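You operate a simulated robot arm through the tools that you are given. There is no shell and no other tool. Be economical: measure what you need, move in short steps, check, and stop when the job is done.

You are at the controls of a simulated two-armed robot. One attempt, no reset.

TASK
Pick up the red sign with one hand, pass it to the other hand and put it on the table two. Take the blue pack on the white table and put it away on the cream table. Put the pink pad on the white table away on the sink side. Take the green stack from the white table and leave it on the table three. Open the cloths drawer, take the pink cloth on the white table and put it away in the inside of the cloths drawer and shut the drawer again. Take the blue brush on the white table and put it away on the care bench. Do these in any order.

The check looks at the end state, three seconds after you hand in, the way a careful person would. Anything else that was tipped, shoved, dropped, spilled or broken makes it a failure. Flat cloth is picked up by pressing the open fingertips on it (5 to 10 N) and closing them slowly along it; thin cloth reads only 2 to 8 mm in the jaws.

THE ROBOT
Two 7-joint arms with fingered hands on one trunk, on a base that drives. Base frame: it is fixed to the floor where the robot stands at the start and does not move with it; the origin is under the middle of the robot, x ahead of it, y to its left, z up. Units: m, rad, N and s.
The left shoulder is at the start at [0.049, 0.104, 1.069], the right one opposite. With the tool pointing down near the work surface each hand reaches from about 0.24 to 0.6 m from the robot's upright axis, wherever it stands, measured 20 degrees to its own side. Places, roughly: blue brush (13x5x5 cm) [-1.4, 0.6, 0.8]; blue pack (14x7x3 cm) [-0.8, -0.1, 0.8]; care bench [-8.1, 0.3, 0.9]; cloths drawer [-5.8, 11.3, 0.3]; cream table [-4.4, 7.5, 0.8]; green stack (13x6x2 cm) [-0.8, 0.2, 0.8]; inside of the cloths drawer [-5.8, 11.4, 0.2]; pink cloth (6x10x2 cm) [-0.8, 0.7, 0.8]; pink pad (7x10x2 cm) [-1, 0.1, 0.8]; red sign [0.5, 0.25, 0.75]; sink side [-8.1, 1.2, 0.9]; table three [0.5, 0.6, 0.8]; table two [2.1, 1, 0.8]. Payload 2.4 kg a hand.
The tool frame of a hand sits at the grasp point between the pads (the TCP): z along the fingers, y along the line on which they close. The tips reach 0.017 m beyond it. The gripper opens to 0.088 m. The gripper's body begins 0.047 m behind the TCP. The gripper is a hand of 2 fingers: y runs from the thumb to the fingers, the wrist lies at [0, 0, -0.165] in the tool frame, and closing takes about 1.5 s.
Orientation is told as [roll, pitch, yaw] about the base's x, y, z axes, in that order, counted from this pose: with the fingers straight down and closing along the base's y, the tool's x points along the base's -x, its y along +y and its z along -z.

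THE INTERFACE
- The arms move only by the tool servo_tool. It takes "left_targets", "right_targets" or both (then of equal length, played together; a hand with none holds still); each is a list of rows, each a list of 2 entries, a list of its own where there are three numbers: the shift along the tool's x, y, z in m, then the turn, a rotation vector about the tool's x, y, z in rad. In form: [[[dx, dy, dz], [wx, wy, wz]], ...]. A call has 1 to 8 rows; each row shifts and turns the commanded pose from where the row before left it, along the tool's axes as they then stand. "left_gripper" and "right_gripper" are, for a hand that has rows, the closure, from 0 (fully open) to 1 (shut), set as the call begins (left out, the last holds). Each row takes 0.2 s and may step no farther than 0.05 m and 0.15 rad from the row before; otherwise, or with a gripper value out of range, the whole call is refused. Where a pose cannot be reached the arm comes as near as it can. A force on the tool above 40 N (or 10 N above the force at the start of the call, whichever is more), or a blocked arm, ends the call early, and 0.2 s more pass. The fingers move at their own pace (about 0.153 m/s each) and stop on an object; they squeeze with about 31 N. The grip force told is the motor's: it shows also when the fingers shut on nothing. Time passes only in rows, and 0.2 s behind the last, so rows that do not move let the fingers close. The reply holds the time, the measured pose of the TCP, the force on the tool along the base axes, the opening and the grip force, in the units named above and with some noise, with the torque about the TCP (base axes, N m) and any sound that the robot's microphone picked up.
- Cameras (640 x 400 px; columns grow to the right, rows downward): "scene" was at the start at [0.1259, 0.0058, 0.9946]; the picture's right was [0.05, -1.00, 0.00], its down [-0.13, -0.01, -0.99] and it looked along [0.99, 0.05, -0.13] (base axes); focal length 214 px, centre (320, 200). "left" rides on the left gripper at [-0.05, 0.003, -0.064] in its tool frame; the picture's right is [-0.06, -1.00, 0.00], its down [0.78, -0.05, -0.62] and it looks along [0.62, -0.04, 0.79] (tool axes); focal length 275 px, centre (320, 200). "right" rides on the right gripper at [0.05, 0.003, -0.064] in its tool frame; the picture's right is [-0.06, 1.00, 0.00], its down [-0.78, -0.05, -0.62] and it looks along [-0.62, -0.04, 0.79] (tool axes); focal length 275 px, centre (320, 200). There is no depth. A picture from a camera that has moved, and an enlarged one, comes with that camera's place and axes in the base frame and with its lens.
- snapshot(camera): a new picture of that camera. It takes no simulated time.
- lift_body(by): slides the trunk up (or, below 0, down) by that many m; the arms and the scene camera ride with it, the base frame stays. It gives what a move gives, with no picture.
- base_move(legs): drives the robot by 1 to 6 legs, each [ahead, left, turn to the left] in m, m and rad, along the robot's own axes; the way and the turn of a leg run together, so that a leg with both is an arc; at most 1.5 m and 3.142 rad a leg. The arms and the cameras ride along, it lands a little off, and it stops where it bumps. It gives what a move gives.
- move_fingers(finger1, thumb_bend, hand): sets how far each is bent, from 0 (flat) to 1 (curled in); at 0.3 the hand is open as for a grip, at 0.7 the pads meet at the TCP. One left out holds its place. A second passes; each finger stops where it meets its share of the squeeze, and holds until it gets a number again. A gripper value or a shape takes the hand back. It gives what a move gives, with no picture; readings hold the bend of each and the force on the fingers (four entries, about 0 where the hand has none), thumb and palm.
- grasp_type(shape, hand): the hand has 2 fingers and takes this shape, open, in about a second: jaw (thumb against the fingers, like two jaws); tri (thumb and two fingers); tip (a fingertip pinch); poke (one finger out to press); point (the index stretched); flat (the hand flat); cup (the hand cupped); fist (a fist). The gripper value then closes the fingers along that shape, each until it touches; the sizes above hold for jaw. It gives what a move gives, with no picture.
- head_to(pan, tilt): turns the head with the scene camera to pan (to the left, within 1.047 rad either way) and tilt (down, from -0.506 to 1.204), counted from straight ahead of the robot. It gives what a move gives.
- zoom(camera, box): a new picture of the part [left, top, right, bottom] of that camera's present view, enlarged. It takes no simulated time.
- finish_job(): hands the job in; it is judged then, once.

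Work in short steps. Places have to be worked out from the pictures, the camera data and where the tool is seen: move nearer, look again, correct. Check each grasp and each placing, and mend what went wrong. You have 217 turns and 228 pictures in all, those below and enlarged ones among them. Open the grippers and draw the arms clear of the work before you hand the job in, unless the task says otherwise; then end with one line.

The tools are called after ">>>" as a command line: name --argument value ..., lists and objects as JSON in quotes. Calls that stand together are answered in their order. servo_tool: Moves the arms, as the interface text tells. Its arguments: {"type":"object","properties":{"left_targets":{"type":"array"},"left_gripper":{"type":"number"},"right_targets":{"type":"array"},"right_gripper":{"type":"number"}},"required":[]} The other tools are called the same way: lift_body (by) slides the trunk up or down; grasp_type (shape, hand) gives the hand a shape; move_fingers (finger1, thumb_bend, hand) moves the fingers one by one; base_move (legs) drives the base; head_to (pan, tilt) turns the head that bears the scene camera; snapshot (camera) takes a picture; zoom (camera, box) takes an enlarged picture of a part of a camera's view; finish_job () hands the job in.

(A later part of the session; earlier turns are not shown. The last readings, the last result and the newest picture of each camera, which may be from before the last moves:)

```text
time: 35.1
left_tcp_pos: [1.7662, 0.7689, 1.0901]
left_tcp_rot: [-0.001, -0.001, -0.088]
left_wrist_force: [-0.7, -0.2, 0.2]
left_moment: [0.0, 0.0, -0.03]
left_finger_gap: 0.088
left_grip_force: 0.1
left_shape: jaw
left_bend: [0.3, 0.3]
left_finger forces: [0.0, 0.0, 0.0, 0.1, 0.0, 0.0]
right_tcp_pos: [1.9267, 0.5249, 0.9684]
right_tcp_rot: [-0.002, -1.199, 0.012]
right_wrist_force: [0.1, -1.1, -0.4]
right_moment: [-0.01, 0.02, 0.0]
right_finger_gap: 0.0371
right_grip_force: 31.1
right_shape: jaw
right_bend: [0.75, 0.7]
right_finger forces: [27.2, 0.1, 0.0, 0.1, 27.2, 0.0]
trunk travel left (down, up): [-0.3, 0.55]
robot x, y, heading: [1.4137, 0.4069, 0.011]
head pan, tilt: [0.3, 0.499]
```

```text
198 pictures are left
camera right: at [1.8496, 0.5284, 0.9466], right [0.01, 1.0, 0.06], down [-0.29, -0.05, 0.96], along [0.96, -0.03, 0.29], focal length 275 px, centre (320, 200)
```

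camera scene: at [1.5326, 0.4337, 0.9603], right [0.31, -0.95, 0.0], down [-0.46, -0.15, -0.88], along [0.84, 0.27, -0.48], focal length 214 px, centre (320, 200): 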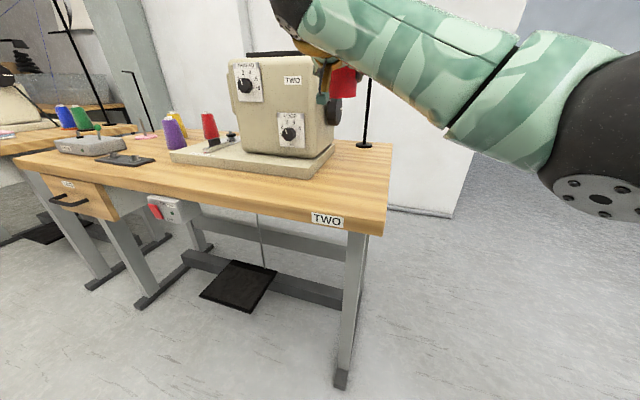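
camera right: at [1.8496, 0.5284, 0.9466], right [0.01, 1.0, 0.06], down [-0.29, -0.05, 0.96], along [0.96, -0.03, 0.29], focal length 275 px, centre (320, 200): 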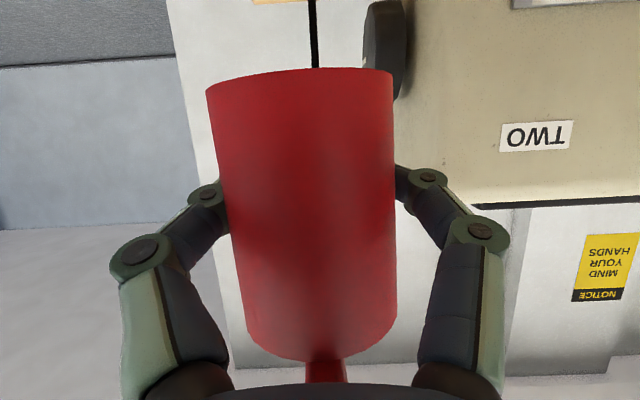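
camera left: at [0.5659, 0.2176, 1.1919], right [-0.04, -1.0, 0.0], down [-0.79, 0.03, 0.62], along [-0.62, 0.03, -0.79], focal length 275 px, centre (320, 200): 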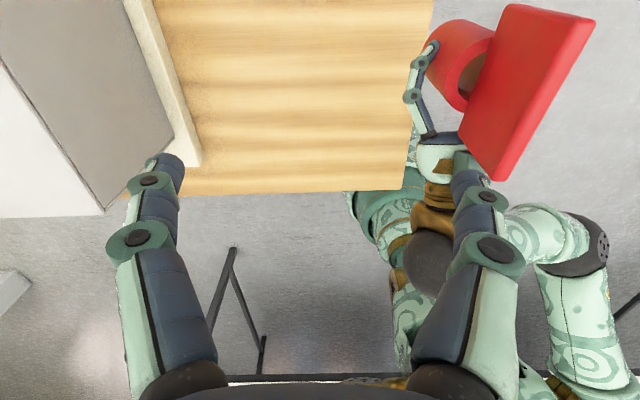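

Shift slightly away from the machine and lower the sign in steps until contact.

>>> servo_tool --right_targets '[[[0, -0.03, 0], [0, 0, 0]], [[0.0419, 0, 0.0163], [0, 0, 0]], [[0.0419, 0, 0.0163], [0, 0, 0]], [[0.0419, 0, 0.0163], [0, 0, 0]], [[0, 0, 0], [0, 0, 0]]]'

>>> snapshot --camera "scene"

>>> snapshot --camera "left"

>>> snapshot --camera "right"

```text
time: 36.4
left_tcp_pos: [1.7654, 0.769, 1.0903]
left_tcp_rot: [0.0, 0.0, -0.09]
left_wrist_force: [-0.1, 0.2, 0.3]
left_moment: [0.0, -0.01, -0.02]
left_finger_gap: 0.0881
left_grip_force: 0.0
left_shape: jaw
left_bend: [0.3, 0.3]
left_finger forces: [0.0, 0.1, 0.0, 0.0, 0.0, 0.0]
right_tcp_pos: [1.926, 0.4937, 0.8308]
right_tcp_rot: [-0.002, -1.201, 0.014]
right_wrist_force: [-0.2, 0.5, 0.6]
right_moment: [-0.02, 0.02, -0.01]
right_finger_gap: 0.037
right_grip_force: 30.4
right_shape: jaw
right_bend: [0.75, 0.7]
right_finger forces: [27.1, 0.1, 0.0, 0.1, 27.2, 0.0]
trunk travel left (down, up): [-0.3, 0.55]
robot x, y, heading: [1.4138, 0.4058, 0.014]
head pan, tilt: [0.3, 0.499]
```

```text
197 pictures are left
camera scene: at [1.5326, 0.4336, 0.9603], right [0.31, -0.95, 0.0], down [-0.46, -0.15, -0.88], along [0.84, 0.27, -0.48], focal length 214 px, centre (320, 200)
```

scene: 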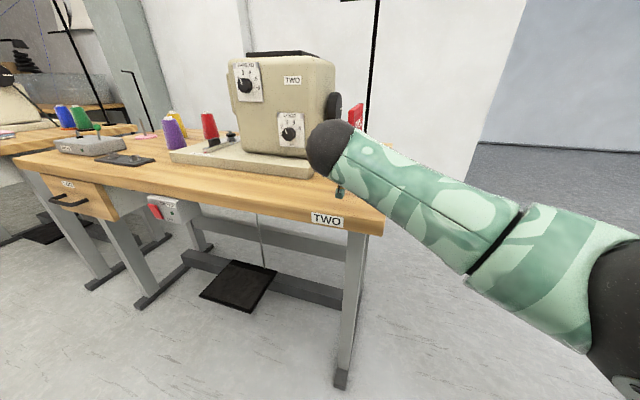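

```text
196 pictures are left
camera left: at [1.8145, 0.7681, 1.1524], right [-0.03, -1.0, 0.0], down [-0.79, 0.02, 0.62], along [-0.62, 0.02, -0.79], focal length 275 px, centre (320, 200)
```

left: 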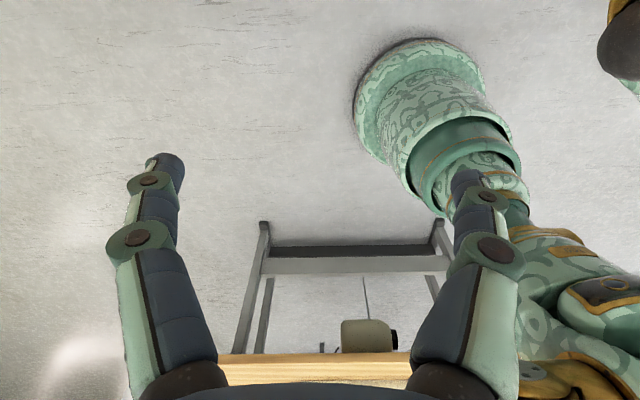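

```text
195 pictures are left
camera right: at [1.8491, 0.4979, 0.8084], right [0.01, 1.0, 0.06], down [-0.29, -0.05, 0.96], along [0.96, -0.03, 0.29], focal length 275 px, centre (320, 200)
```

right: 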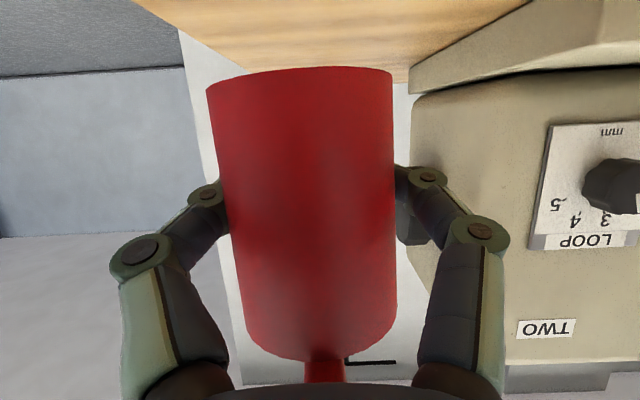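

>>> servo_tool --right_targets '[[[0.0233, 0, 0.009], [0, 0, 0]], [[0.0056, 0, 0.0022], [0, 0, 0]], [[0, 0, 0], [0, 0, 0]]]'

>>> snapshot --camera "right"

```text
time: 37.1
left_tcp_pos: [1.7655, 0.7697, 1.0901]
left_tcp_rot: [-0.001, 0.001, -0.089]
left_wrist_force: [-0.2, -0.7, -0.6]
left_moment: [0.01, 0.0, 0.02]
left_finger_gap: 0.0879
left_grip_force: 0.1
left_shape: jaw
left_bend: [0.3, 0.3]
left_finger forces: [0.0, 0.0, 0.0, 0.0, 0.0, 0.0]
right_tcp_pos: [1.9258, 0.4949, 0.8033]
right_tcp_rot: [0.001, -1.2, 0.013]
right_wrist_force: [-0.7, -0.2, -0.8]
right_moment: [0.05, -0.02, 0.01]
right_finger_gap: 0.0371
right_grip_force: 31.0
right_shape: jaw
right_bend: [0.75, 0.7]
right_finger forces: [27.2, 0.0, 0.0, 0.0, 27.2, 0.0]
trunk travel left (down, up): [-0.3, 0.55]
robot x, y, heading: [1.4122, 0.406, 0.009]
head pan, tilt: [0.3, 0.499]
```

```text
194 pictures are left
camera right: at [1.8489, 0.4988, 0.7794], right [0.01, 1.0, 0.06], down [-0.29, -0.05, 0.96], along [0.96, -0.03, 0.29], focal length 275 px, centre (320, 200)
```

right: 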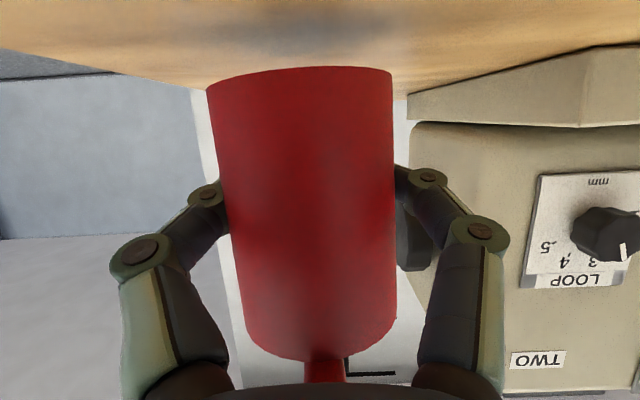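

>>> servo_tool --right_targets '[[[0.0047, 0, 0.0018], [0, 0, 0]], [[0.0047, 0, 0.0018], [0, 0, 0]], [[0.0037, 0, 0.0015], [0, 0, 0]], [[0, 0, 0], [0, 0, 0]]]'

>>> servo_tool --right_targets '[[[0.0037, 0, 0.0015], [0, 0, 0]], [[0, 0, 0], [0, 0, 0]]]'

>>> snapshot --camera "right"

```text
time: 38.1
left_tcp_pos: [1.7641, 0.7685, 1.0923]
left_tcp_rot: [0.001, -0.002, -0.091]
left_wrist_force: [0.3, 1.0, 0.3]
left_moment: [-0.01, 0.0, 0.0]
left_finger_gap: 0.088
left_grip_force: 0.0
left_shape: jaw
left_bend: [0.3, 0.3]
left_finger forces: [0.0, 0.0, 0.0, 0.1, 0.0, 0.0]
right_tcp_pos: [1.9251, 0.4943, 0.7926]
right_tcp_rot: [0.009, -1.208, 0.006]
right_wrist_force: [-4.6, -10.1, 33.0]
right_moment: [-0.22, 2.83, 0.77]
right_finger_gap: 0.0372
right_grip_force: 31.5
right_shape: jaw
right_bend: [0.75, 0.7]
right_finger forces: [27.1, 0.1, 0.0, 0.0, 27.1, 0.0]
trunk travel left (down, up): [-0.3, 0.55]
robot x, y, heading: [1.4125, 0.4017, 0.009]
head pan, tilt: [0.3, 0.499]
```

```text
time: 38.5
left_tcp_pos: [1.7624, 0.7669, 1.0919]
left_tcp_rot: [0.002, -0.003, -0.09]
left_wrist_force: [-0.1, 0.0, 0.1]
left_moment: [0.0, 0.03, 0.04]
left_finger_gap: 0.0881
left_grip_force: 0.1
left_shape: jaw
left_bend: [0.3, 0.3]
left_finger forces: [0.0, 0.0, 0.0, 0.0, 0.0, 0.0]
right_tcp_pos: [1.9251, 0.4949, 0.7951]
right_tcp_rot: [0.01, -1.212, 0.0]
right_wrist_force: [-20.5, -12.9, 21.6]
right_moment: [-0.4, 2.5, 1.07]
right_finger_gap: 0.0373
right_grip_force: 31.6
right_shape: jaw
right_bend: [0.75, 0.7]
right_finger forces: [27.2, 0.0, 0.0, 0.1, 27.1, 0.0]
trunk travel left (down, up): [-0.3, 0.55]
robot x, y, heading: [1.4117, 0.4038, 0.015]
head pan, tilt: [0.3, 0.499]
stopped in row 1 (right hand): the force on the tool passed its limit at 50 N (the readings are from after the stop); the commanded pose is now the measured one
```

```text
193 pictures are left
camera right: at [1.8485, 0.4984, 0.7692], right [0.01, 1.0, 0.06], down [-0.3, -0.06, 0.95], along [0.95, -0.03, 0.3], focal length 275 px, centre (320, 200)
```

right: 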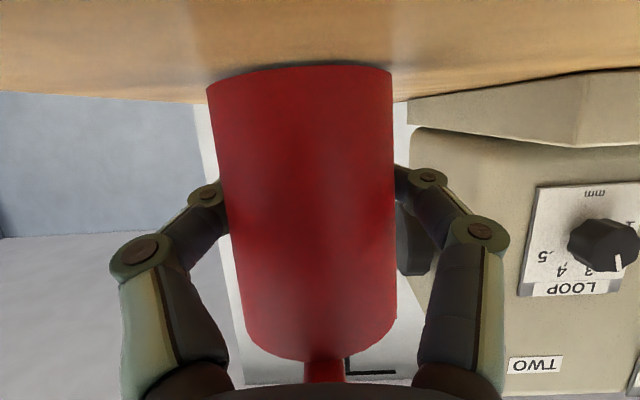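

The moment (2.8 Nm for 33 N) shows the contact is ~8.6 cm behind the TCP: the hand's camera is touching, not the sign. Lift a little and find the table's front edge precisely.

>>> servo_tool --right_targets '[[[-0.0186, 0, -0.0072], [0, 0, 0]], [[-0.0186, 0, -0.0072], [0, 0, 0]]]'

>>> zoom --camera "scene" --box '[270, 120, 430, 250]'

```text
time: 39.1
left_tcp_pos: [1.7649, 0.7693, 1.09]
left_tcp_rot: [0.001, -0.001, -0.089]
left_wrist_force: [-0.4, 0.4, -0.5]
left_moment: [-0.01, 0.0, 0.01]
left_finger_gap: 0.088
left_grip_force: 0.1
left_shape: jaw
left_bend: [0.3, 0.3]
left_finger forces: [0.1, 0.0, 0.1, 0.0, 0.1, 0.0]
right_tcp_pos: [1.9281, 0.4959, 0.8328]
right_tcp_rot: [0.003, -1.207, 0.008]
right_wrist_force: [0.6, -0.9, -0.3]
right_moment: [-0.03, -0.01, 0.0]
right_finger_gap: 0.0369
right_grip_force: 30.8
right_shape: jaw
right_bend: [0.75, 0.7]
right_finger forces: [27.1, 0.1, 0.0, 0.0, 27.1, 0.0]
trunk travel left (down, up): [-0.3, 0.55]
robot x, y, heading: [1.4131, 0.4035, 0.009]
head pan, tilt: [0.3, 0.499]
```

```text
3.08 times, centred on (350, 185) of scene
camera zoom: at [1.5326, 0.4335, 0.9602], right [0.31, -0.95, 0.0], down [-0.46, -0.15, -0.88], along [0.84, 0.27, -0.48], focal length 660 px, centre (228, 246)
```

zoom: 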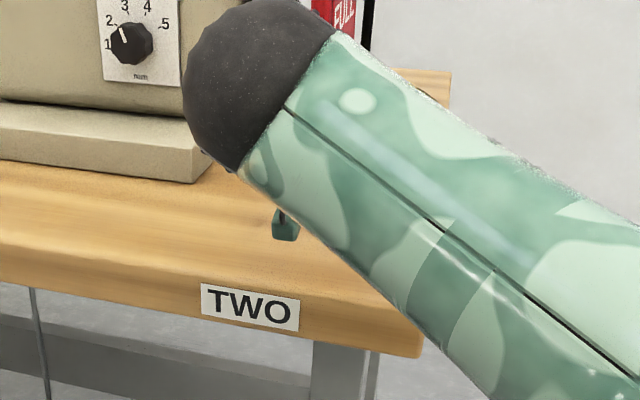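

The front edge is at x≈1.845, so pulling back ~4 cm lets the camera hang off the table. Retreat to x≈1.888 and lower again.

>>> servo_tool --right_targets '[[[0.0145, 0, -0.037], [0, 0, 0]], [[0.0289, 0, 0.0112], [0, 0, 0]], [[0.0047, 0, 0.0018], [0, 0, 0]], [[0, 0, 0], [0, 0, 0]]]'

>>> servo_tool --right_targets '[[[0.0037, 0, 0.0014], [0, 0, 0]], [[0, 0, 0], [0, 0, 0]]]'

>>> servo_tool --right_targets '[[[0.0037, 0, 0.0014], [0, 0, 0]], [[0, 0, 0], [0, 0, 0]]]'

>>> snapshot --camera "right"

```text
time: 40.1
left_tcp_pos: [1.7653, 0.7698, 1.0902]
left_tcp_rot: [0.0, 0.001, -0.089]
left_wrist_force: [-0.1, -0.4, -0.6]
left_moment: [0.01, -0.02, 0.02]
left_finger_gap: 0.0879
left_grip_force: 0.0
left_shape: jaw
left_bend: [0.3, 0.3]
left_finger forces: [0.0, 0.1, 0.1, 0.0, 0.0, 0.0]
right_tcp_pos: [1.8866, 0.4967, 0.7962]
right_tcp_rot: [0.005, -1.207, 0.005]
right_wrist_force: [-0.7, -0.6, 0.0]
right_moment: [-0.02, 0.03, 0.0]
right_finger_gap: 0.0369
right_grip_force: 31.3
right_shape: jaw
right_bend: [0.75, 0.7]
right_finger forces: [27.1, 0.1, 0.1, 0.0, 27.0, 0.0]
trunk travel left (down, up): [-0.3, 0.55]
robot x, y, heading: [1.4141, 0.4051, 0.01]
head pan, tilt: [0.3, 0.499]
```

```text
time: 40.7
left_tcp_pos: [1.7659, 0.768, 1.0913]
left_tcp_rot: [-0.001, 0.0, -0.092]
left_wrist_force: [-0.5, 0.5, 0.6]
left_moment: [0.04, 0.02, 0.02]
left_finger_gap: 0.0877
left_grip_force: 0.2
left_shape: jaw
left_bend: [0.3, 0.3]
left_finger forces: [0.0, 0.0, 0.0, 0.1, 0.0, 0.0]
right_tcp_pos: [1.8868, 0.4962, 0.7912]
right_tcp_rot: [0.006, -1.205, 0.007]
right_wrist_force: [0.2, 0.1, -0.2]
right_moment: [0.0, -0.02, -0.02]
right_finger_gap: 0.037
right_grip_force: 30.5
right_shape: jaw
right_bend: [0.75, 0.7]
right_finger forces: [27.0, 0.1, 0.0, 0.0, 27.0, 0.1]
trunk travel left (down, up): [-0.3, 0.55]
robot x, y, heading: [1.4111, 0.4051, 0.012]
head pan, tilt: [0.3, 0.499]
```

```text
time: 41.3
left_tcp_pos: [1.7644, 0.7685, 1.0899]
left_tcp_rot: [0.0, 0.0, -0.091]
left_wrist_force: [0.5, -0.3, 0.6]
left_moment: [0.04, 0.0, -0.04]
left_finger_gap: 0.0881
left_grip_force: 0.1
left_shape: jaw
left_bend: [0.3, 0.3]
left_finger forces: [0.0, 0.0, 0.0, 0.1, 0.0, 0.0]
right_tcp_pos: [1.8862, 0.496, 0.7894]
right_tcp_rot: [0.009, -1.209, 0.002]
right_wrist_force: [1.4, 0.3, 10.2]
right_moment: [0.04, -0.12, 0.0]
right_finger_gap: 0.0373
right_grip_force: 30.8
right_shape: jaw
right_bend: [0.75, 0.7]
right_finger forces: [27.2, 0.0, 0.1, 0.0, 27.6, 0.0]
trunk travel left (down, up): [-0.3, 0.55]
robot x, y, heading: [1.414, 0.4042, 0.015]
head pan, tilt: [0.3, 0.499]
```

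```text
191 pictures are left
camera right: at [1.8102, 0.499, 0.7646], right [0.01, 1.0, 0.06], down [-0.3, -0.06, 0.95], along [0.95, -0.03, 0.3], focal length 275 px, centre (320, 200)
```

right: 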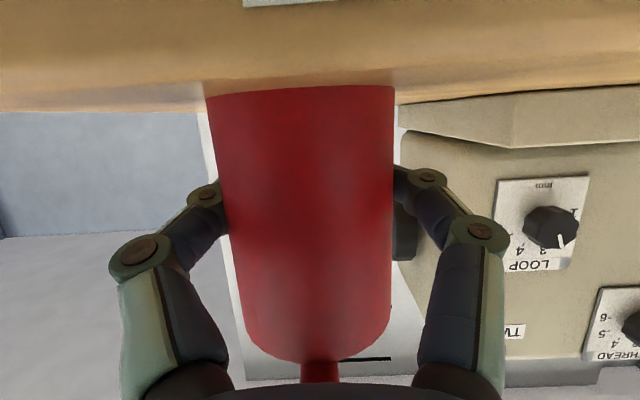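

Now the sign itself touches the table (10 N, no moment). Release and back out along the fingers.

>>> servo_tool --right_targets '[[[0, 0, 0], [0, 0, 0]], [[0, 0, 0], [0, 0, 0]], [[0, 0, 0], [0, 0, 0]], [[0, 0, 0], [0, 0, 0]], [[0, 0, -0.03], [0, 0, 0]], [[0, 0, -0.04], [0, 0, 0]], [[0, 0, -0.04], [0, 0, 0]], [[0, 0, 0], [0, 0, 0]]]' --right_gripper 0.0

>>> snapshot --camera "right"

>>> snapshot --camera "scene"

```text
time: 43.3
left_tcp_pos: [1.7644, 0.7694, 1.0908]
left_tcp_rot: [-0.001, -0.001, -0.088]
left_wrist_force: [0.3, -0.7, 0.5]
left_moment: [-0.02, -0.04, 0.03]
left_finger_gap: 0.0876
left_grip_force: 0.0
left_shape: jaw
left_bend: [0.3, 0.3]
left_finger forces: [0.0, 0.0, 0.1, 0.0, 0.0, 0.0]
right_tcp_pos: [1.8086, 0.4901, 0.8551]
right_tcp_rot: [-0.033, -1.304, 0.037]
right_wrist_force: [0.3, 0.5, 0.0]
right_moment: [0.02, -0.01, 0.0]
right_finger_gap: 0.088
right_grip_force: 0.1
right_shape: jaw
right_bend: [0.3, 0.3]
right_finger forces: [0.0, 0.0, 0.0, 0.0, 0.0, 0.0]
trunk travel left (down, up): [-0.3, 0.55]
robot x, y, heading: [1.4116, 0.4066, 0.013]
head pan, tilt: [0.3, 0.499]
stopped in row 8 (right hand): the arm was blocked; the commanded pose is now the measured one
```

```text
190 pictures are left
camera right: at [1.735, 0.493, 0.8244], right [0.01, 1.0, 0.05], down [-0.39, -0.04, 0.92], along [0.92, -0.03, 0.39], focal length 275 px, centre (320, 200)
```

right: 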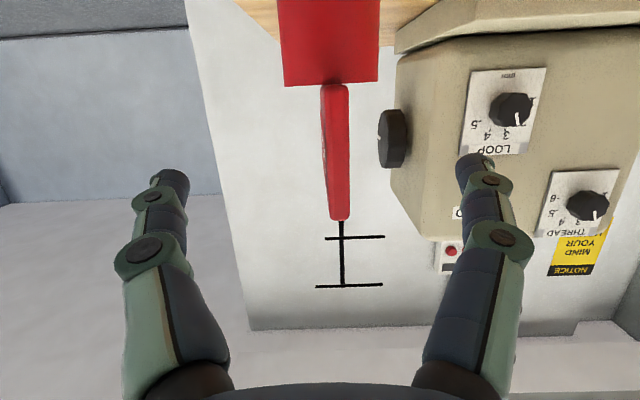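

```text
189 pictures are left
camera scene: at [1.5326, 0.4334, 0.9602], right [0.31, -0.95, 0.0], down [-0.46, -0.15, -0.88], along [0.84, 0.27, -0.48], focal length 214 px, centre (320, 200)
```

scene: 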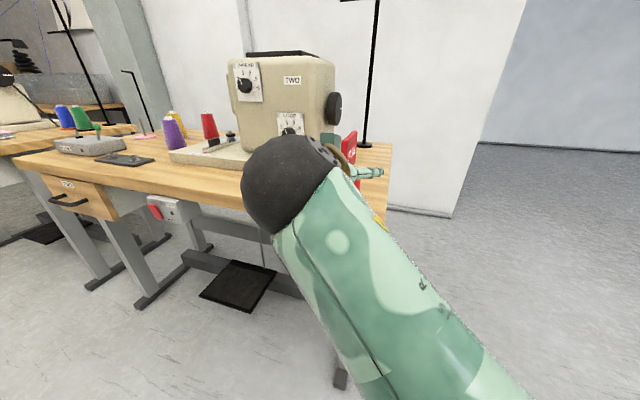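

The sign stands free. Back the base off a little and look at the sign.

>>> base_move --legs '[[-0.12, 0, 0]]'

>>> servo_tool --right_targets '[[[-0.04, -0.01, 0], [0, 0.15, 0]], [[-0.04, -0.01, 0], [0, 0.15, 0]], [[-0.04, -0.01, 0], [0, 0.15, 0]], [[-0.03, -0.01, 0], [0, 0.15, 0]], [[-0.02, -0.01, 0], [0, 0.15, 0]], [[-0.02, -0.01, 0], [0, 0.15, 0]], [[0, -0.01, 0], [0, 0.15, 0]], [[0, 0, 0], [0, 0.15, 0]]]'

>>> snapshot --camera "scene"

```text
time: 44.5
left_tcp_pos: [1.6486, 0.7678, 1.0899]
left_tcp_rot: [0.0, 0.001, -0.089]
left_wrist_force: [-0.2, -0.5, 0.0]
left_moment: [-0.01, -0.02, -0.02]
left_finger_gap: 0.0879
left_grip_force: 0.0
left_shape: jaw
left_bend: [0.3, 0.3]
left_finger forces: [0.0, 0.0, 0.0, 0.0, 0.0, 0.0]
right_tcp_pos: [1.6906, 0.4886, 0.8558]
right_tcp_rot: [-0.032, -1.303, 0.036]
right_wrist_force: [-0.1, -0.1, -0.1]
right_moment: [-0.01, -0.01, 0.05]
right_finger_gap: 0.0875
right_grip_force: 0.0
right_shape: jaw
right_bend: [0.3, 0.3]
right_finger forces: [0.0, 0.0, 0.0, 0.1, 0.1, 0.0]
trunk travel left (down, up): [-0.3, 0.55]
robot x, y, heading: [1.2946, 0.4047, 0.012]
head pan, tilt: [0.3, 0.499]
```

```text
time: 46.3
left_tcp_pos: [1.647, 0.7658, 1.0905]
left_tcp_rot: [0.0, 0.0, -0.09]
left_wrist_force: [-0.1, 0.2, 0.1]
left_moment: [0.01, -0.01, -0.01]
left_finger_gap: 0.0877
left_grip_force: 0.0
left_shape: jaw
left_bend: [0.3, 0.3]
left_finger forces: [0.1, 0.0, 0.0, 0.0, 0.1, 0.0]
right_tcp_pos: [1.825, 0.4307, 0.9983]
right_tcp_rot: [-0.007, -0.103, 0.007]
right_wrist_force: [0.6, 0.9, 0.0]
right_moment: [-0.01, -0.02, -0.01]
right_finger_gap: 0.0881
right_grip_force: 0.0
right_shape: jaw
right_bend: [0.3, 0.3]
right_finger forces: [0.0, 0.0, 0.1, 0.1, 0.1, 0.0]
right hand out of reach, approached as far as the arm can: row 5, 6, 7
trunk travel left (down, up): [-0.3, 0.55]
robot x, y, heading: [1.2919, 0.4009, 0.007]
head pan, tilt: [0.3, 0.499]
```

```text
188 pictures are left
camera scene: at [1.4149, 0.4321, 0.9602], right [0.31, -0.95, 0.0], down [-0.46, -0.15, -0.88], along [0.84, 0.27, -0.48], focal length 214 px, centre (320, 200)
```

scene: 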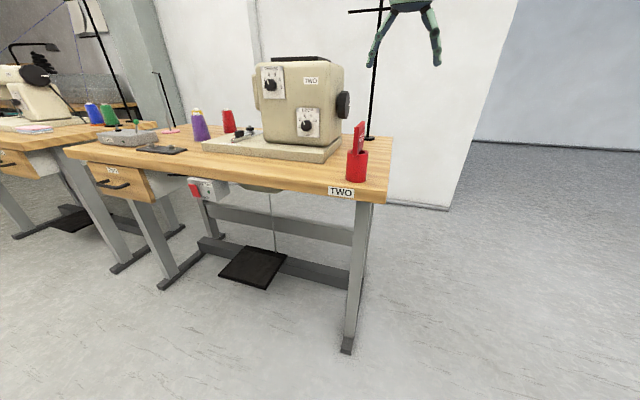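

The sign stands upright on table two. Tuck the right arm, drive back around and face the white table behind the start position.

>>> servo_tool --right_targets '[[[0.045, -0.01, 0], [0, 0.1, 0]], [[0.045, -0.01, 0], [0, 0, 0]], [[0.045, -0.01, -0.01], [0, 0, 0]], [[0.045, -0.01, -0.02], [0, 0, 0]], [[0.0, -0.01, -0.02], [0, 0, 0]]]'

>>> base_move --legs '[[0, -1.0, 0], [0, 0, 3.1416], [1.2, 0, 0]]'

>>> head_to --pan -0.5 --tilt 0.3

>>> snapshot --camera "scene"

```text
refused: row 4 steps farther than a row can; nothing moved
```

```text
refused: 3.1416 is not a number from -3.14159 to 3.14159
```

```text
time: 47.5
left_tcp_pos: [1.6484, 0.7679, 1.0905]
left_tcp_rot: [-0.001, 0.002, -0.09]
left_wrist_force: [-0.2, -0.1, -0.4]
left_moment: [0.04, -0.01, 0.02]
left_finger_gap: 0.0877
left_grip_force: 0.1
left_shape: jaw
left_bend: [0.3, 0.3]
left_finger forces: [0.0, 0.1, 0.0, 0.0, 0.0, 0.0]
right_tcp_pos: [1.8263, 0.4309, 0.9974]
right_tcp_rot: [-0.008, -0.105, 0.006]
right_wrist_force: [-0.6, 0.1, 0.4]
right_moment: [-0.05, 0.01, -0.02]
right_finger_gap: 0.0881
right_grip_force: 0.1
right_shape: jaw
right_bend: [0.3, 0.3]
right_finger forces: [0.0, 0.0, 0.1, 0.0, 0.0, 0.0]
trunk travel left (down, up): [-0.3, 0.55]
robot x, y, heading: [1.2921, 0.4044, 0.012]
head pan, tilt: [-0.499, 0.3]
```

```text
187 pictures are left
camera scene: at [1.4109, 0.3605, 0.9786], right [-0.47, -0.88, 0.0], down [-0.26, 0.14, -0.96], along [0.84, -0.45, -0.3], focal length 214 px, centre (320, 200)
```

scene: 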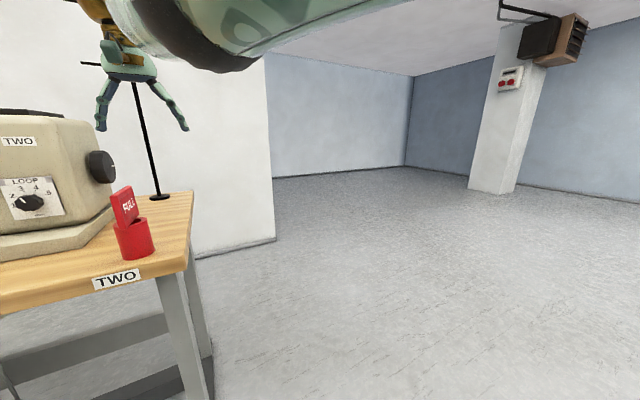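

Sign is clearly good. Retry the tuck and drive with valid numbers.

>>> servo_tool --right_targets '[[[0.04, -0.01, 0], [0, 0.1, 0]], [[0.04, -0.01, 0], [0, 0, 0]], [[0.04, -0.01, -0.01], [0, 0, 0]], [[0.04, -0.01, -0.02], [0, 0, 0]], [[0.02, -0.01, -0.02], [0, 0, 0]]]'

>>> base_move --legs '[[0, -1.0, 0], [0, 0, 3.12], [1.2, 0, 0]]'

>>> snapshot --camera "scene"

```text
time: 48.6
left_tcp_pos: [1.6482, 0.7675, 1.0896]
left_tcp_rot: [0.0, -0.002, -0.09]
left_wrist_force: [0.4, -0.5, 0.5]
left_moment: [0.0, 0.03, 0.02]
left_finger_gap: 0.0878
left_grip_force: 0.2
left_shape: jaw
left_bend: [0.3, 0.3]
left_finger forces: [0.0, 0.0, 0.0, 0.0, 0.0, 0.0]
right_tcp_pos: [1.7965, 0.44, 1.0689]
right_tcp_rot: [-0.008, -0.002, 0.006]
right_wrist_force: [0.3, 0.8, 0.9]
right_moment: [0.01, -0.02, 0.0]
right_finger_gap: 0.0882
right_grip_force: 0.1
right_shape: jaw
right_bend: [0.3, 0.3]
right_finger forces: [0.1, 0.1, 0.1, 0.0, 0.0, 0.0]
right hand out of reach, approached as far as the arm can: row 1, 2, 3, 4, 5
trunk travel left (down, up): [-0.3, 0.55]
robot x, y, heading: [1.2978, 0.4014, 0.018]
head pan, tilt: [-0.499, 0.3]
```

```text
time: 66.7
left_tcp_pos: [-0.2374, -0.9305, 1.0898]
left_tcp_rot: [0.0, 0.001, 3.036]
left_wrist_force: [0.1, 0.4, -0.5]
left_moment: [0.01, 0.02, -0.02]
left_finger_gap: 0.0879
left_grip_force: 0.0
left_shape: jaw
left_bend: [0.3, 0.3]
left_finger forces: [0.0, 0.1, 0.1, 0.0, 0.1, 0.1]
right_tcp_pos: [-0.3824, -0.6015, 1.0674]
right_tcp_rot: [-0.009, -0.001, 3.133]
right_wrist_force: [-0.5, 0.3, -0.3]
right_moment: [0.0, -0.01, 0.02]
right_finger_gap: 0.088
right_grip_force: 0.1
right_shape: jaw
right_bend: [0.3, 0.3]
right_finger forces: [0.1, 0.0, 0.1, 0.1, 0.0, 0.2]
trunk travel left (down, up): [-0.3, 0.55]
robot x, y, heading: [0.1217, -0.5725, 3.137]
head pan, tilt: [-0.499, 0.3]
```

```text
186 pictures are left
camera scene: at [0.0072, -0.5258, 0.9786], right [0.48, 0.88, 0.0], down [0.26, -0.14, -0.96], along [-0.84, 0.46, -0.3], focal length 214 px, centre (320, 200)
```

scene: 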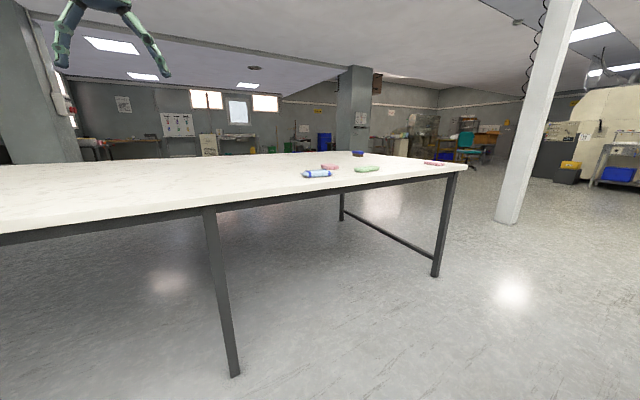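

The white table's front edge is at x≈-0.7. I'll stop at about (-0.35, 0.05) facing it: pack for the left hand, green stack for the right.

>>> base_move --legs '[[0, -0.61, 0], [0.43, 0, 0]]'

>>> head_to --pan -0.05 --tilt 0.6

>>> snapshot --camera "scene"

>>> snapshot --camera "right"

```text
time: 70.5
left_tcp_pos: [-0.2557, -0.3258, 1.089]
left_tcp_rot: [0.001, -0.001, 3.03]
left_wrist_force: [-0.4, 0.1, 0.5]
left_moment: [-0.01, 0.02, 0.03]
left_finger_gap: 0.0879
left_grip_force: 0.0
left_shape: jaw
left_bend: [0.3, 0.3]
left_finger forces: [0.1, 0.1, 0.0, 0.0, 0.0, 0.0]
right_tcp_pos: [-0.397, 0.0055, 1.0678]
right_tcp_rot: [-0.008, -0.001, 3.123]
right_wrist_force: [0.0, -0.5, -0.6]
right_moment: [0.02, 0.0, 0.0]
right_finger_gap: 0.0882
right_grip_force: 0.2
right_shape: jaw
right_bend: [0.3, 0.3]
right_finger forces: [0.0, 0.0, 0.0, 0.1, 0.0, 0.0]
trunk travel left (down, up): [-0.3, 0.55]
robot x, y, heading: [0.1083, 0.0303, 3.128]
head pan, tilt: [-0.499, 0.3]
stopped in leg 2: the robot was blocked; the commanded pose is now the measured one
```

```text
time: 71.4
left_tcp_pos: [-0.256, -0.3255, 1.09]
left_tcp_rot: [-0.001, 0.001, 3.029]
left_wrist_force: [0.9, -0.2, 0.4]
left_moment: [0.02, 0.03, -0.04]
left_finger_gap: 0.0878
left_grip_force: 0.1
left_shape: jaw
left_bend: [0.3, 0.3]
left_finger forces: [0.0, 0.0, 0.0, 0.1, 0.0, 0.1]
right_tcp_pos: [-0.3972, 0.0054, 1.0685]
right_tcp_rot: [-0.01, -0.002, 3.121]
right_wrist_force: [-1.3, 0.3, 0.9]
right_moment: [0.02, -0.03, 0.03]
right_finger_gap: 0.0877
right_grip_force: 0.2
right_shape: jaw
right_bend: [0.3, 0.3]
right_finger forces: [0.1, 0.1, 0.1, 0.0, 0.0, 0.0]
trunk travel left (down, up): [-0.3, 0.55]
robot x, y, heading: [0.1046, 0.0289, 3.131]
head pan, tilt: [-0.051, 0.6]
```

```text
185 pictures are left
camera scene: at [-0.0146, 0.0374, 0.9512], right [0.06, 1.0, 0.0], down [0.56, -0.04, -0.83], along [-0.82, 0.05, -0.56], focal length 214 px, centre (320, 200)
```

scene: 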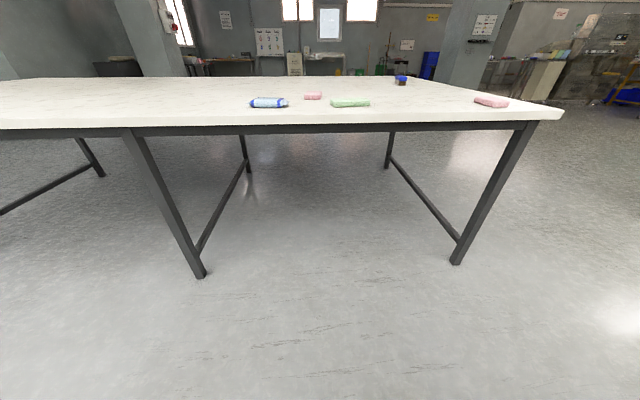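

```text
184 pictures are left
camera right: at [-0.3475, 0.0019, 1.1306], right [-0.08, -1.0, -0.01], down [-0.78, 0.06, 0.62], along [-0.62, 0.06, -0.78], focal length 275 px, centre (320, 200)
```

right: 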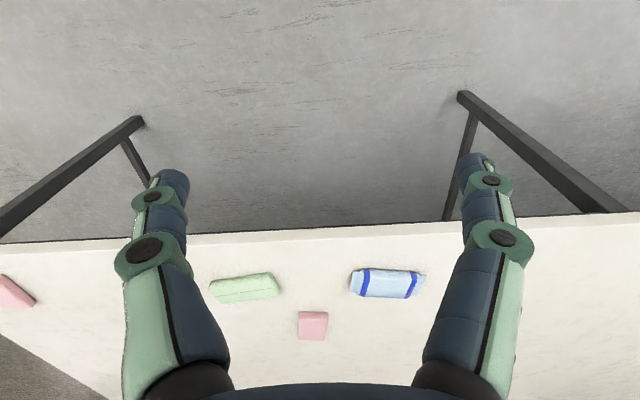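

Leg 2 was blocked at once; probably something (base or elbow) brushed table three's side. I slide back a bit, then try ahead again.

>>> base_move --legs '[[0, 0.1, 0]]'

>>> base_move --legs '[[0.2, 0, 0]]'

```text
time: 72.5
left_tcp_pos: [-0.2565, -0.4255, 1.0903]
left_tcp_rot: [0.001, -0.001, 3.027]
left_wrist_force: [0.4, -0.4, 0.1]
left_moment: [-0.01, 0.02, -0.01]
left_finger_gap: 0.0878
left_grip_force: 0.0
left_shape: jaw
left_bend: [0.3, 0.3]
left_finger forces: [0.0, 0.1, 0.0, 0.0, 0.0, 0.0]
right_tcp_pos: [-0.3988, -0.0945, 1.0674]
right_tcp_rot: [-0.008, -0.001, 3.125]
right_wrist_force: [-0.1, 0.6, 0.8]
right_moment: [0.0, -0.03, 0.0]
right_finger_gap: 0.0878
right_grip_force: 0.0
right_shape: jaw
right_bend: [0.3, 0.3]
right_finger forces: [0.0, 0.0, 0.0, 0.0, 0.1, 0.0]
trunk travel left (down, up): [-0.3, 0.55]
robot x, y, heading: [0.107, -0.0676, 3.129]
head pan, tilt: [-0.051, 0.6]
```

```text
time: 74.1
left_tcp_pos: [-0.4553, -0.4203, 1.0905]
left_tcp_rot: [0.0, 0.0, 3.026]
left_wrist_force: [0.5, -0.2, -0.2]
left_moment: [-0.03, 0.03, 0.0]
left_finger_gap: 0.0878
left_grip_force: 0.0
left_shape: jaw
left_bend: [0.3, 0.3]
left_finger forces: [0.0, 0.0, 0.1, 0.0, 0.0, 0.0]
right_tcp_pos: [-0.5967, -0.0894, 1.0671]
right_tcp_rot: [-0.009, -0.003, 3.122]
right_wrist_force: [-0.6, 0.2, -0.3]
right_moment: [-0.01, 0.01, -0.03]
right_finger_gap: 0.0879
right_grip_force: 0.1
right_shape: jaw
right_bend: [0.3, 0.3]
right_finger forces: [0.0, 0.1, 0.0, 0.0, 0.0, 0.0]
trunk travel left (down, up): [-0.3, 0.55]
robot x, y, heading: [-0.0938, -0.064, 3.125]
head pan, tilt: [-0.051, 0.6]
```

Freed. Now on to (-0.40, 0.06), from where both the pack (-0.857,-0.094) and the green stack (-0.857,0.213) are well in reach.

>>> base_move --legs '[[0.3, 0, 0.015], [0, -0.12, 0]]'

>>> servo_tool --right_targets '[[[0, 0.02, 0], [0, 0, 0.15]], [[0, 0.02, 0], [0, 0, 0.15]], [[0, 0.0, 0], [0, 0, 0.15]], [[0, 0, 0], [0, 0, 0.15]], [[0, 0, 0], [0, 0, 0.15]], [[0, 0, 0], [0, 0, 0.15]], [[0, 0, 0], [0, 0, 0.15]], [[0, 0, 0], [0, 0, 0.15]]]' --left_targets '[[[0, 0, 0], [0, 0, -0.15]], [[0, 0, 0], [0, 0, -0.15]], [[0, 0, 0], [0, 0, -0.15]], [[0, 0, 0], [0, 0, -0.15]], [[0, 0, 0], [0, 0, -0.15]], [[0, 0, 0], [0, 0, -0.15]], [[0, 0, 0], [0, 0, -0.15]], [[0, 0, 0], [0, 0, -0.15]]]'

>>> snapshot --camera "scene"

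```text
time: 77.0
left_tcp_pos: [-0.7489, -0.309, 1.0889]
left_tcp_rot: [-0.001, 0.001, 3.046]
left_wrist_force: [-0.3, 0.1, 0.4]
left_moment: [0.0, 0.0, -0.01]
left_finger_gap: 0.0878
left_grip_force: 0.1
left_shape: jaw
left_bend: [0.3, 0.3]
left_finger forces: [0.0, 0.1, 0.0, 0.0, 0.0, 0.0]
right_tcp_pos: [-0.8987, 0.0194, 1.0674]
right_tcp_rot: [-0.009, -0.002, -3.141]
right_wrist_force: [0.0, -0.4, -0.7]
right_moment: [0.01, 0.0, -0.01]
right_finger_gap: 0.0878
right_grip_force: 0.0
right_shape: jaw
right_bend: [0.3, 0.3]
right_finger forces: [0.0, 0.1, 0.0, 0.1, 0.0, 0.0]
trunk travel left (down, up): [-0.3, 0.55]
robot x, y, heading: [-0.3944, 0.0531, -3.134]
head pan, tilt: [-0.051, 0.6]
```

```text
time: 78.8
left_tcp_pos: [-0.7492, -0.3106, 1.0909]
left_tcp_rot: [-0.001, -0.002, -2.033]
left_wrist_force: [0.2, 0.0, 0.0]
left_moment: [-0.04, 0.01, 0.0]
left_finger_gap: 0.088
left_grip_force: 0.1
left_shape: jaw
left_bend: [0.3, 0.3]
left_finger forces: [0.0, 0.0, 0.0, 0.1, 0.1, 0.1]
right_tcp_pos: [-0.8856, -0.0006, 1.0673]
right_tcp_rot: [-0.002, -0.011, 1.941]
right_wrist_force: [0.6, 0.1, 0.8]
right_moment: [-0.01, 0.02, 0.0]
right_finger_gap: 0.0879
right_grip_force: 0.0
right_shape: jaw
right_bend: [0.3, 0.3]
right_finger forces: [0.0, 0.0, 0.0, 0.0, 0.1, 0.0]
right hand out of reach, approached as far as the arm can: row 1, 2, 8
trunk travel left (down, up): [-0.3, 0.55]
robot x, y, heading: [-0.3933, 0.0527, -3.135]
head pan, tilt: [-0.051, 0.6]
```

```text
183 pictures are left
camera scene: at [-0.5145, 0.0576, 0.9513], right [0.04, 1.0, 0.0], down [0.56, -0.02, -0.83], along [-0.82, 0.04, -0.56], focal length 214 px, centre (320, 200)
```

scene: 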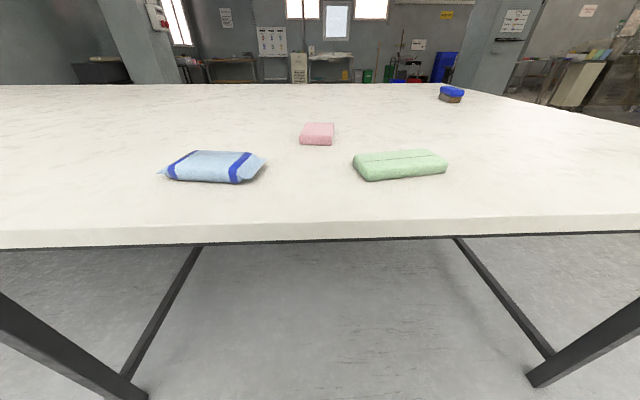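

>>> servo_tool --right_targets '[[[0, 0, 0], [0, 0, 0.12]], [[0, 0, 0], [0, 0, 0.12]], [[0, 0.0, 0], [0, 0, 0.12]], [[-0.038, -0.007, 0.025], [0, 0, 0]], [[-0.038, -0.007, 0.025], [0, 0, 0]], [[-0.038, -0.007, 0.025], [0, 0, 0]], [[-0.038, -0.007, 0.025], [0, 0, 0]], [[-0.038, -0.007, 0.025], [0, 0, 0]]]' --left_targets '[[[0, 0, 0], [0, 0, -0.15]], [[0, 0, 0], [0, 0, -0.15]], [[0, 0, 0], [0, 0, -0.15]], [[0.035, -0.0206, 0.025], [0, 0, 0]], [[0.035, -0.0206, 0.025], [0, 0, 0]], [[0.035, -0.0206, 0.025], [0, 0, 0]], [[0.035, -0.0206, 0.025], [0, 0, 0]], [[0.035, -0.0206, 0.025], [0, 0, 0]]]'

>>> snapshot --camera "left"

>>> snapshot --camera "right"

>>> snapshot --camera "scene"

```text
time: 80.6
left_tcp_pos: [-0.9381, -0.2342, 1.0071]
left_tcp_rot: [-0.001, 0.0, -1.587]
left_wrist_force: [-0.3, 0.0, 0.5]
left_moment: [0.01, 0.03, -0.01]
left_finger_gap: 0.0877
left_grip_force: 0.0
left_shape: jaw
left_bend: [0.3, 0.3]
left_finger forces: [0.0, 0.0, 0.1, 0.0, 0.0, 0.0]
left hand out of reach, approached as far as the arm can: row 1, 2, 3, 4, 5, 6, 7
right_tcp_pos: [-0.852, 0.1941, 0.9397]
right_tcp_rot: [0.003, -0.009, 1.582]
right_wrist_force: [-0.5, 0.4, -0.5]
right_moment: [0.01, 0.03, 0.0]
right_finger_gap: 0.0877
right_grip_force: 0.0
right_shape: jaw
right_bend: [0.3, 0.3]
right_finger forces: [0.1, 0.0, 0.0, 0.0, 0.1, 0.0]
trunk travel left (down, up): [-0.3, 0.55]
robot x, y, heading: [-0.3911, 0.0568, -3.133]
head pan, tilt: [-0.051, 0.6]
```

```text
182 pictures are left
camera left: at [-0.9367, -0.2843, 1.0704], right [-1.0, -0.05, 0.0], down [-0.04, 0.79, 0.62], along [-0.03, 0.62, -0.79], focal length 275 px, centre (320, 200)
```

left: 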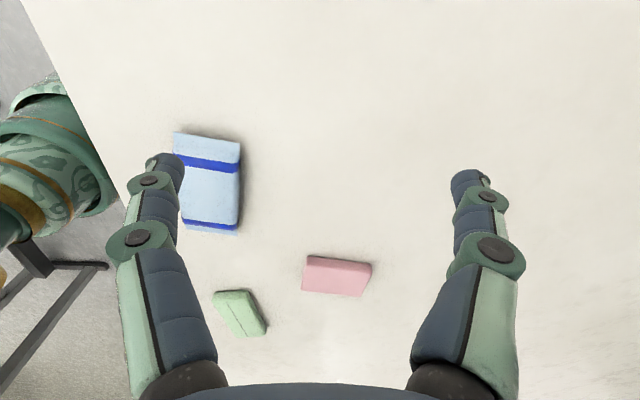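

```text
181 pictures are left
camera right: at [-0.8547, 0.1457, 1.0021], right [-1.0, 0.05, 0.0], down [0.04, 0.78, 0.63], along [0.03, 0.62, -0.78], focal length 275 px, centre (320, 200)
```

right: 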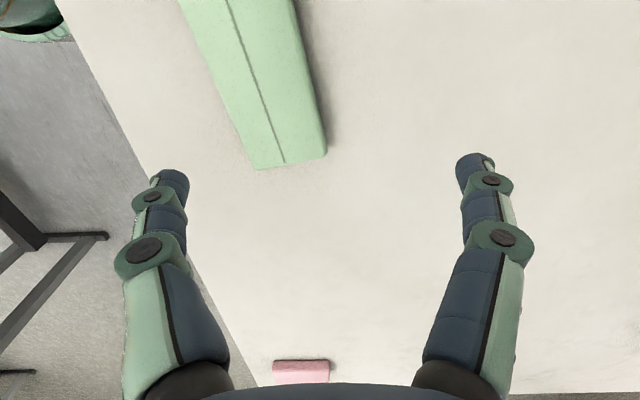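

```text
180 pictures are left
camera scene: at [-0.5152, 0.0581, 0.9511], right [0.04, 1.0, 0.0], down [0.56, -0.02, -0.82], along [-0.82, 0.04, -0.57], focal length 214 px, centre (320, 200)
```

scene: 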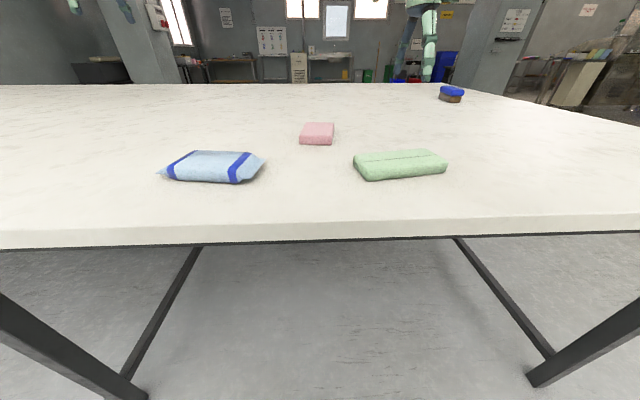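

The right hand sees the stack at about (-0.813,0.203), the pack is at about (-0.814,-0.082); tops near z≈0.80. The left arm seemed to be still settling; let it hold to read its true place.

>>> servo_tool --left_targets '[[[0, 0, 0], [0, 0, 0]], [[0, 0, 0], [0, 0, 0]]]' --right_targets '[[[0.0, -0.039, 0], [0, 0, -0.13]], [[-0.01, 0, 0.03], [0, 0, 0]]]'

>>> snapshot --camera "right"

>>> snapshot --camera "left"

```text
time: 81.2
left_tcp_pos: [-0.9374, -0.2355, 1.0089]
left_tcp_rot: [0.001, 0.001, -1.587]
left_wrist_force: [0.0, -0.6, 0.6]
left_moment: [0.01, 0.0, 0.0]
left_finger_gap: 0.0877
left_grip_force: 0.0
left_shape: jaw
left_bend: [0.3, 0.3]
left_finger forces: [0.0, 0.0, 0.1, 0.0, 0.0, 0.0]
right_tcp_pos: [-0.8153, 0.2034, 0.9117]
right_tcp_rot: [0.001, -0.009, 1.715]
right_wrist_force: [-0.4, -0.3, -1.1]
right_moment: [0.0, 0.06, 0.04]
right_finger_gap: 0.0878
right_grip_force: 0.1
right_shape: jaw
right_bend: [0.3, 0.3]
right_finger forces: [0.1, 0.0, 0.0, 0.0, 0.0, 0.1]
trunk travel left (down, up): [-0.3, 0.55]
robot x, y, heading: [-0.3935, 0.0526, -3.133]
head pan, tilt: [-0.051, 0.6]
```

```text
179 pictures are left
camera right: at [-0.8114, 0.1546, 0.9747], right [-1.0, -0.08, 0.0], down [-0.06, 0.78, 0.63], along [-0.05, 0.62, -0.78], focal length 275 px, centre (320, 200)
```

right: 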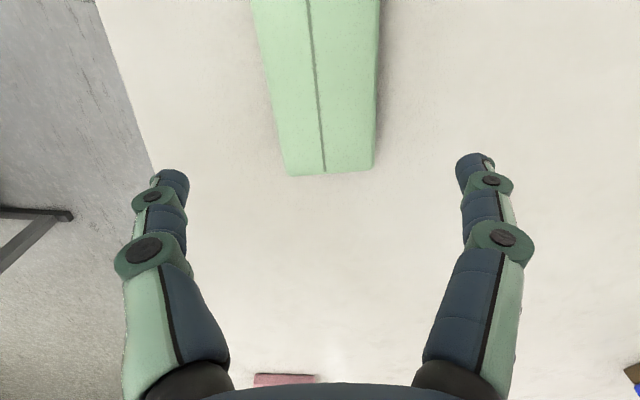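

```text
178 pictures are left
camera left: at [-0.9363, -0.2846, 1.0706], right [-1.0, -0.05, 0.0], down [-0.04, 0.79, 0.62], along [-0.03, 0.62, -0.79], focal length 275 px, centre (320, 200)
```

left: 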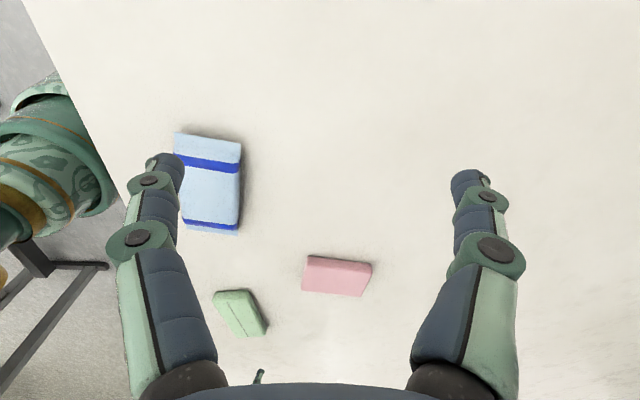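

Right hand is centred on the stack. Descend toward it in steps.

>>> servo_tool --right_targets '[[[0, 0, 0.045], [0, 0, 0]], [[0, 0, 0.035], [0, 0, 0]], [[0, 0, 0.012], [0, 0, 0]], [[0, 0, 0], [0, 0, 0]]]'

>>> snapshot --camera "right"

>>> snapshot --camera "scene"

```text
time: 82.2
left_tcp_pos: [-0.9371, -0.2356, 1.008]
left_tcp_rot: [0.0, -0.002, -1.586]
left_wrist_force: [0.4, 0.5, 0.0]
left_moment: [0.01, -0.02, -0.03]
left_finger_gap: 0.0878
left_grip_force: 0.0
left_shape: jaw
left_bend: [0.3, 0.3]
left_finger forces: [0.0, 0.0, 0.0, 0.1, 0.0, 0.0]
right_tcp_pos: [-0.8167, 0.2031, 0.8219]
right_tcp_rot: [0.001, -0.009, 1.715]
right_wrist_force: [0.4, 0.3, 0.2]
right_moment: [-0.02, 0.0, -0.01]
right_finger_gap: 0.088
right_grip_force: 0.1
right_shape: jaw
right_bend: [0.3, 0.3]
right_finger forces: [0.0, 0.1, 0.1, 0.1, 0.0, 0.0]
trunk travel left (down, up): [-0.3, 0.55]
robot x, y, heading: [-0.3943, 0.0558, -3.13]
head pan, tilt: [-0.051, 0.6]
```

```text
177 pictures are left
camera right: at [-0.8117, 0.1534, 0.8842], right [-1.0, -0.08, 0.0], down [-0.06, 0.78, 0.63], along [-0.05, 0.62, -0.78], focal length 275 px, centre (320, 200)
```

right: 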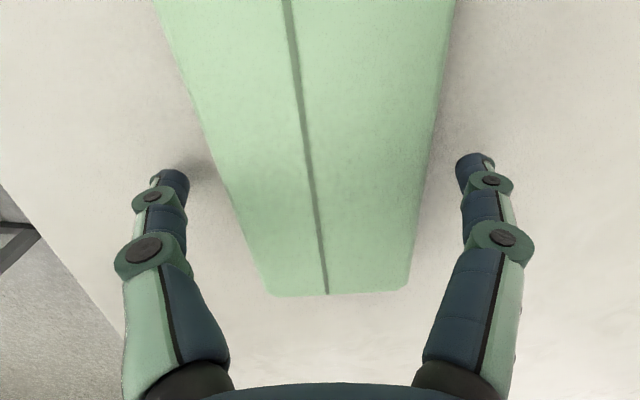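

```text
176 pictures are left
camera scene: at [-0.5152, 0.058, 0.9512], right [0.04, 1.0, 0.0], down [0.56, -0.02, -0.82], along [-0.82, 0.04, -0.57], focal length 214 px, centre (320, 200)
```

scene: 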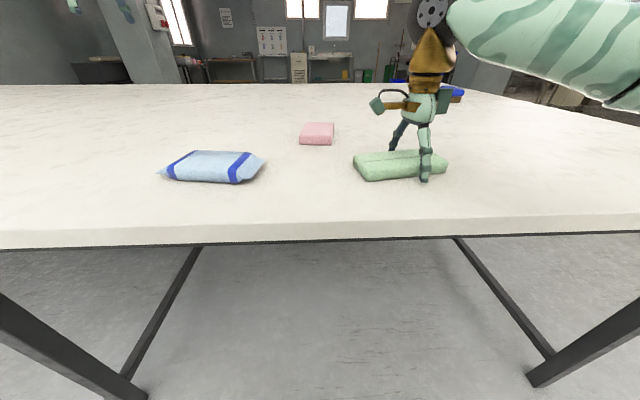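

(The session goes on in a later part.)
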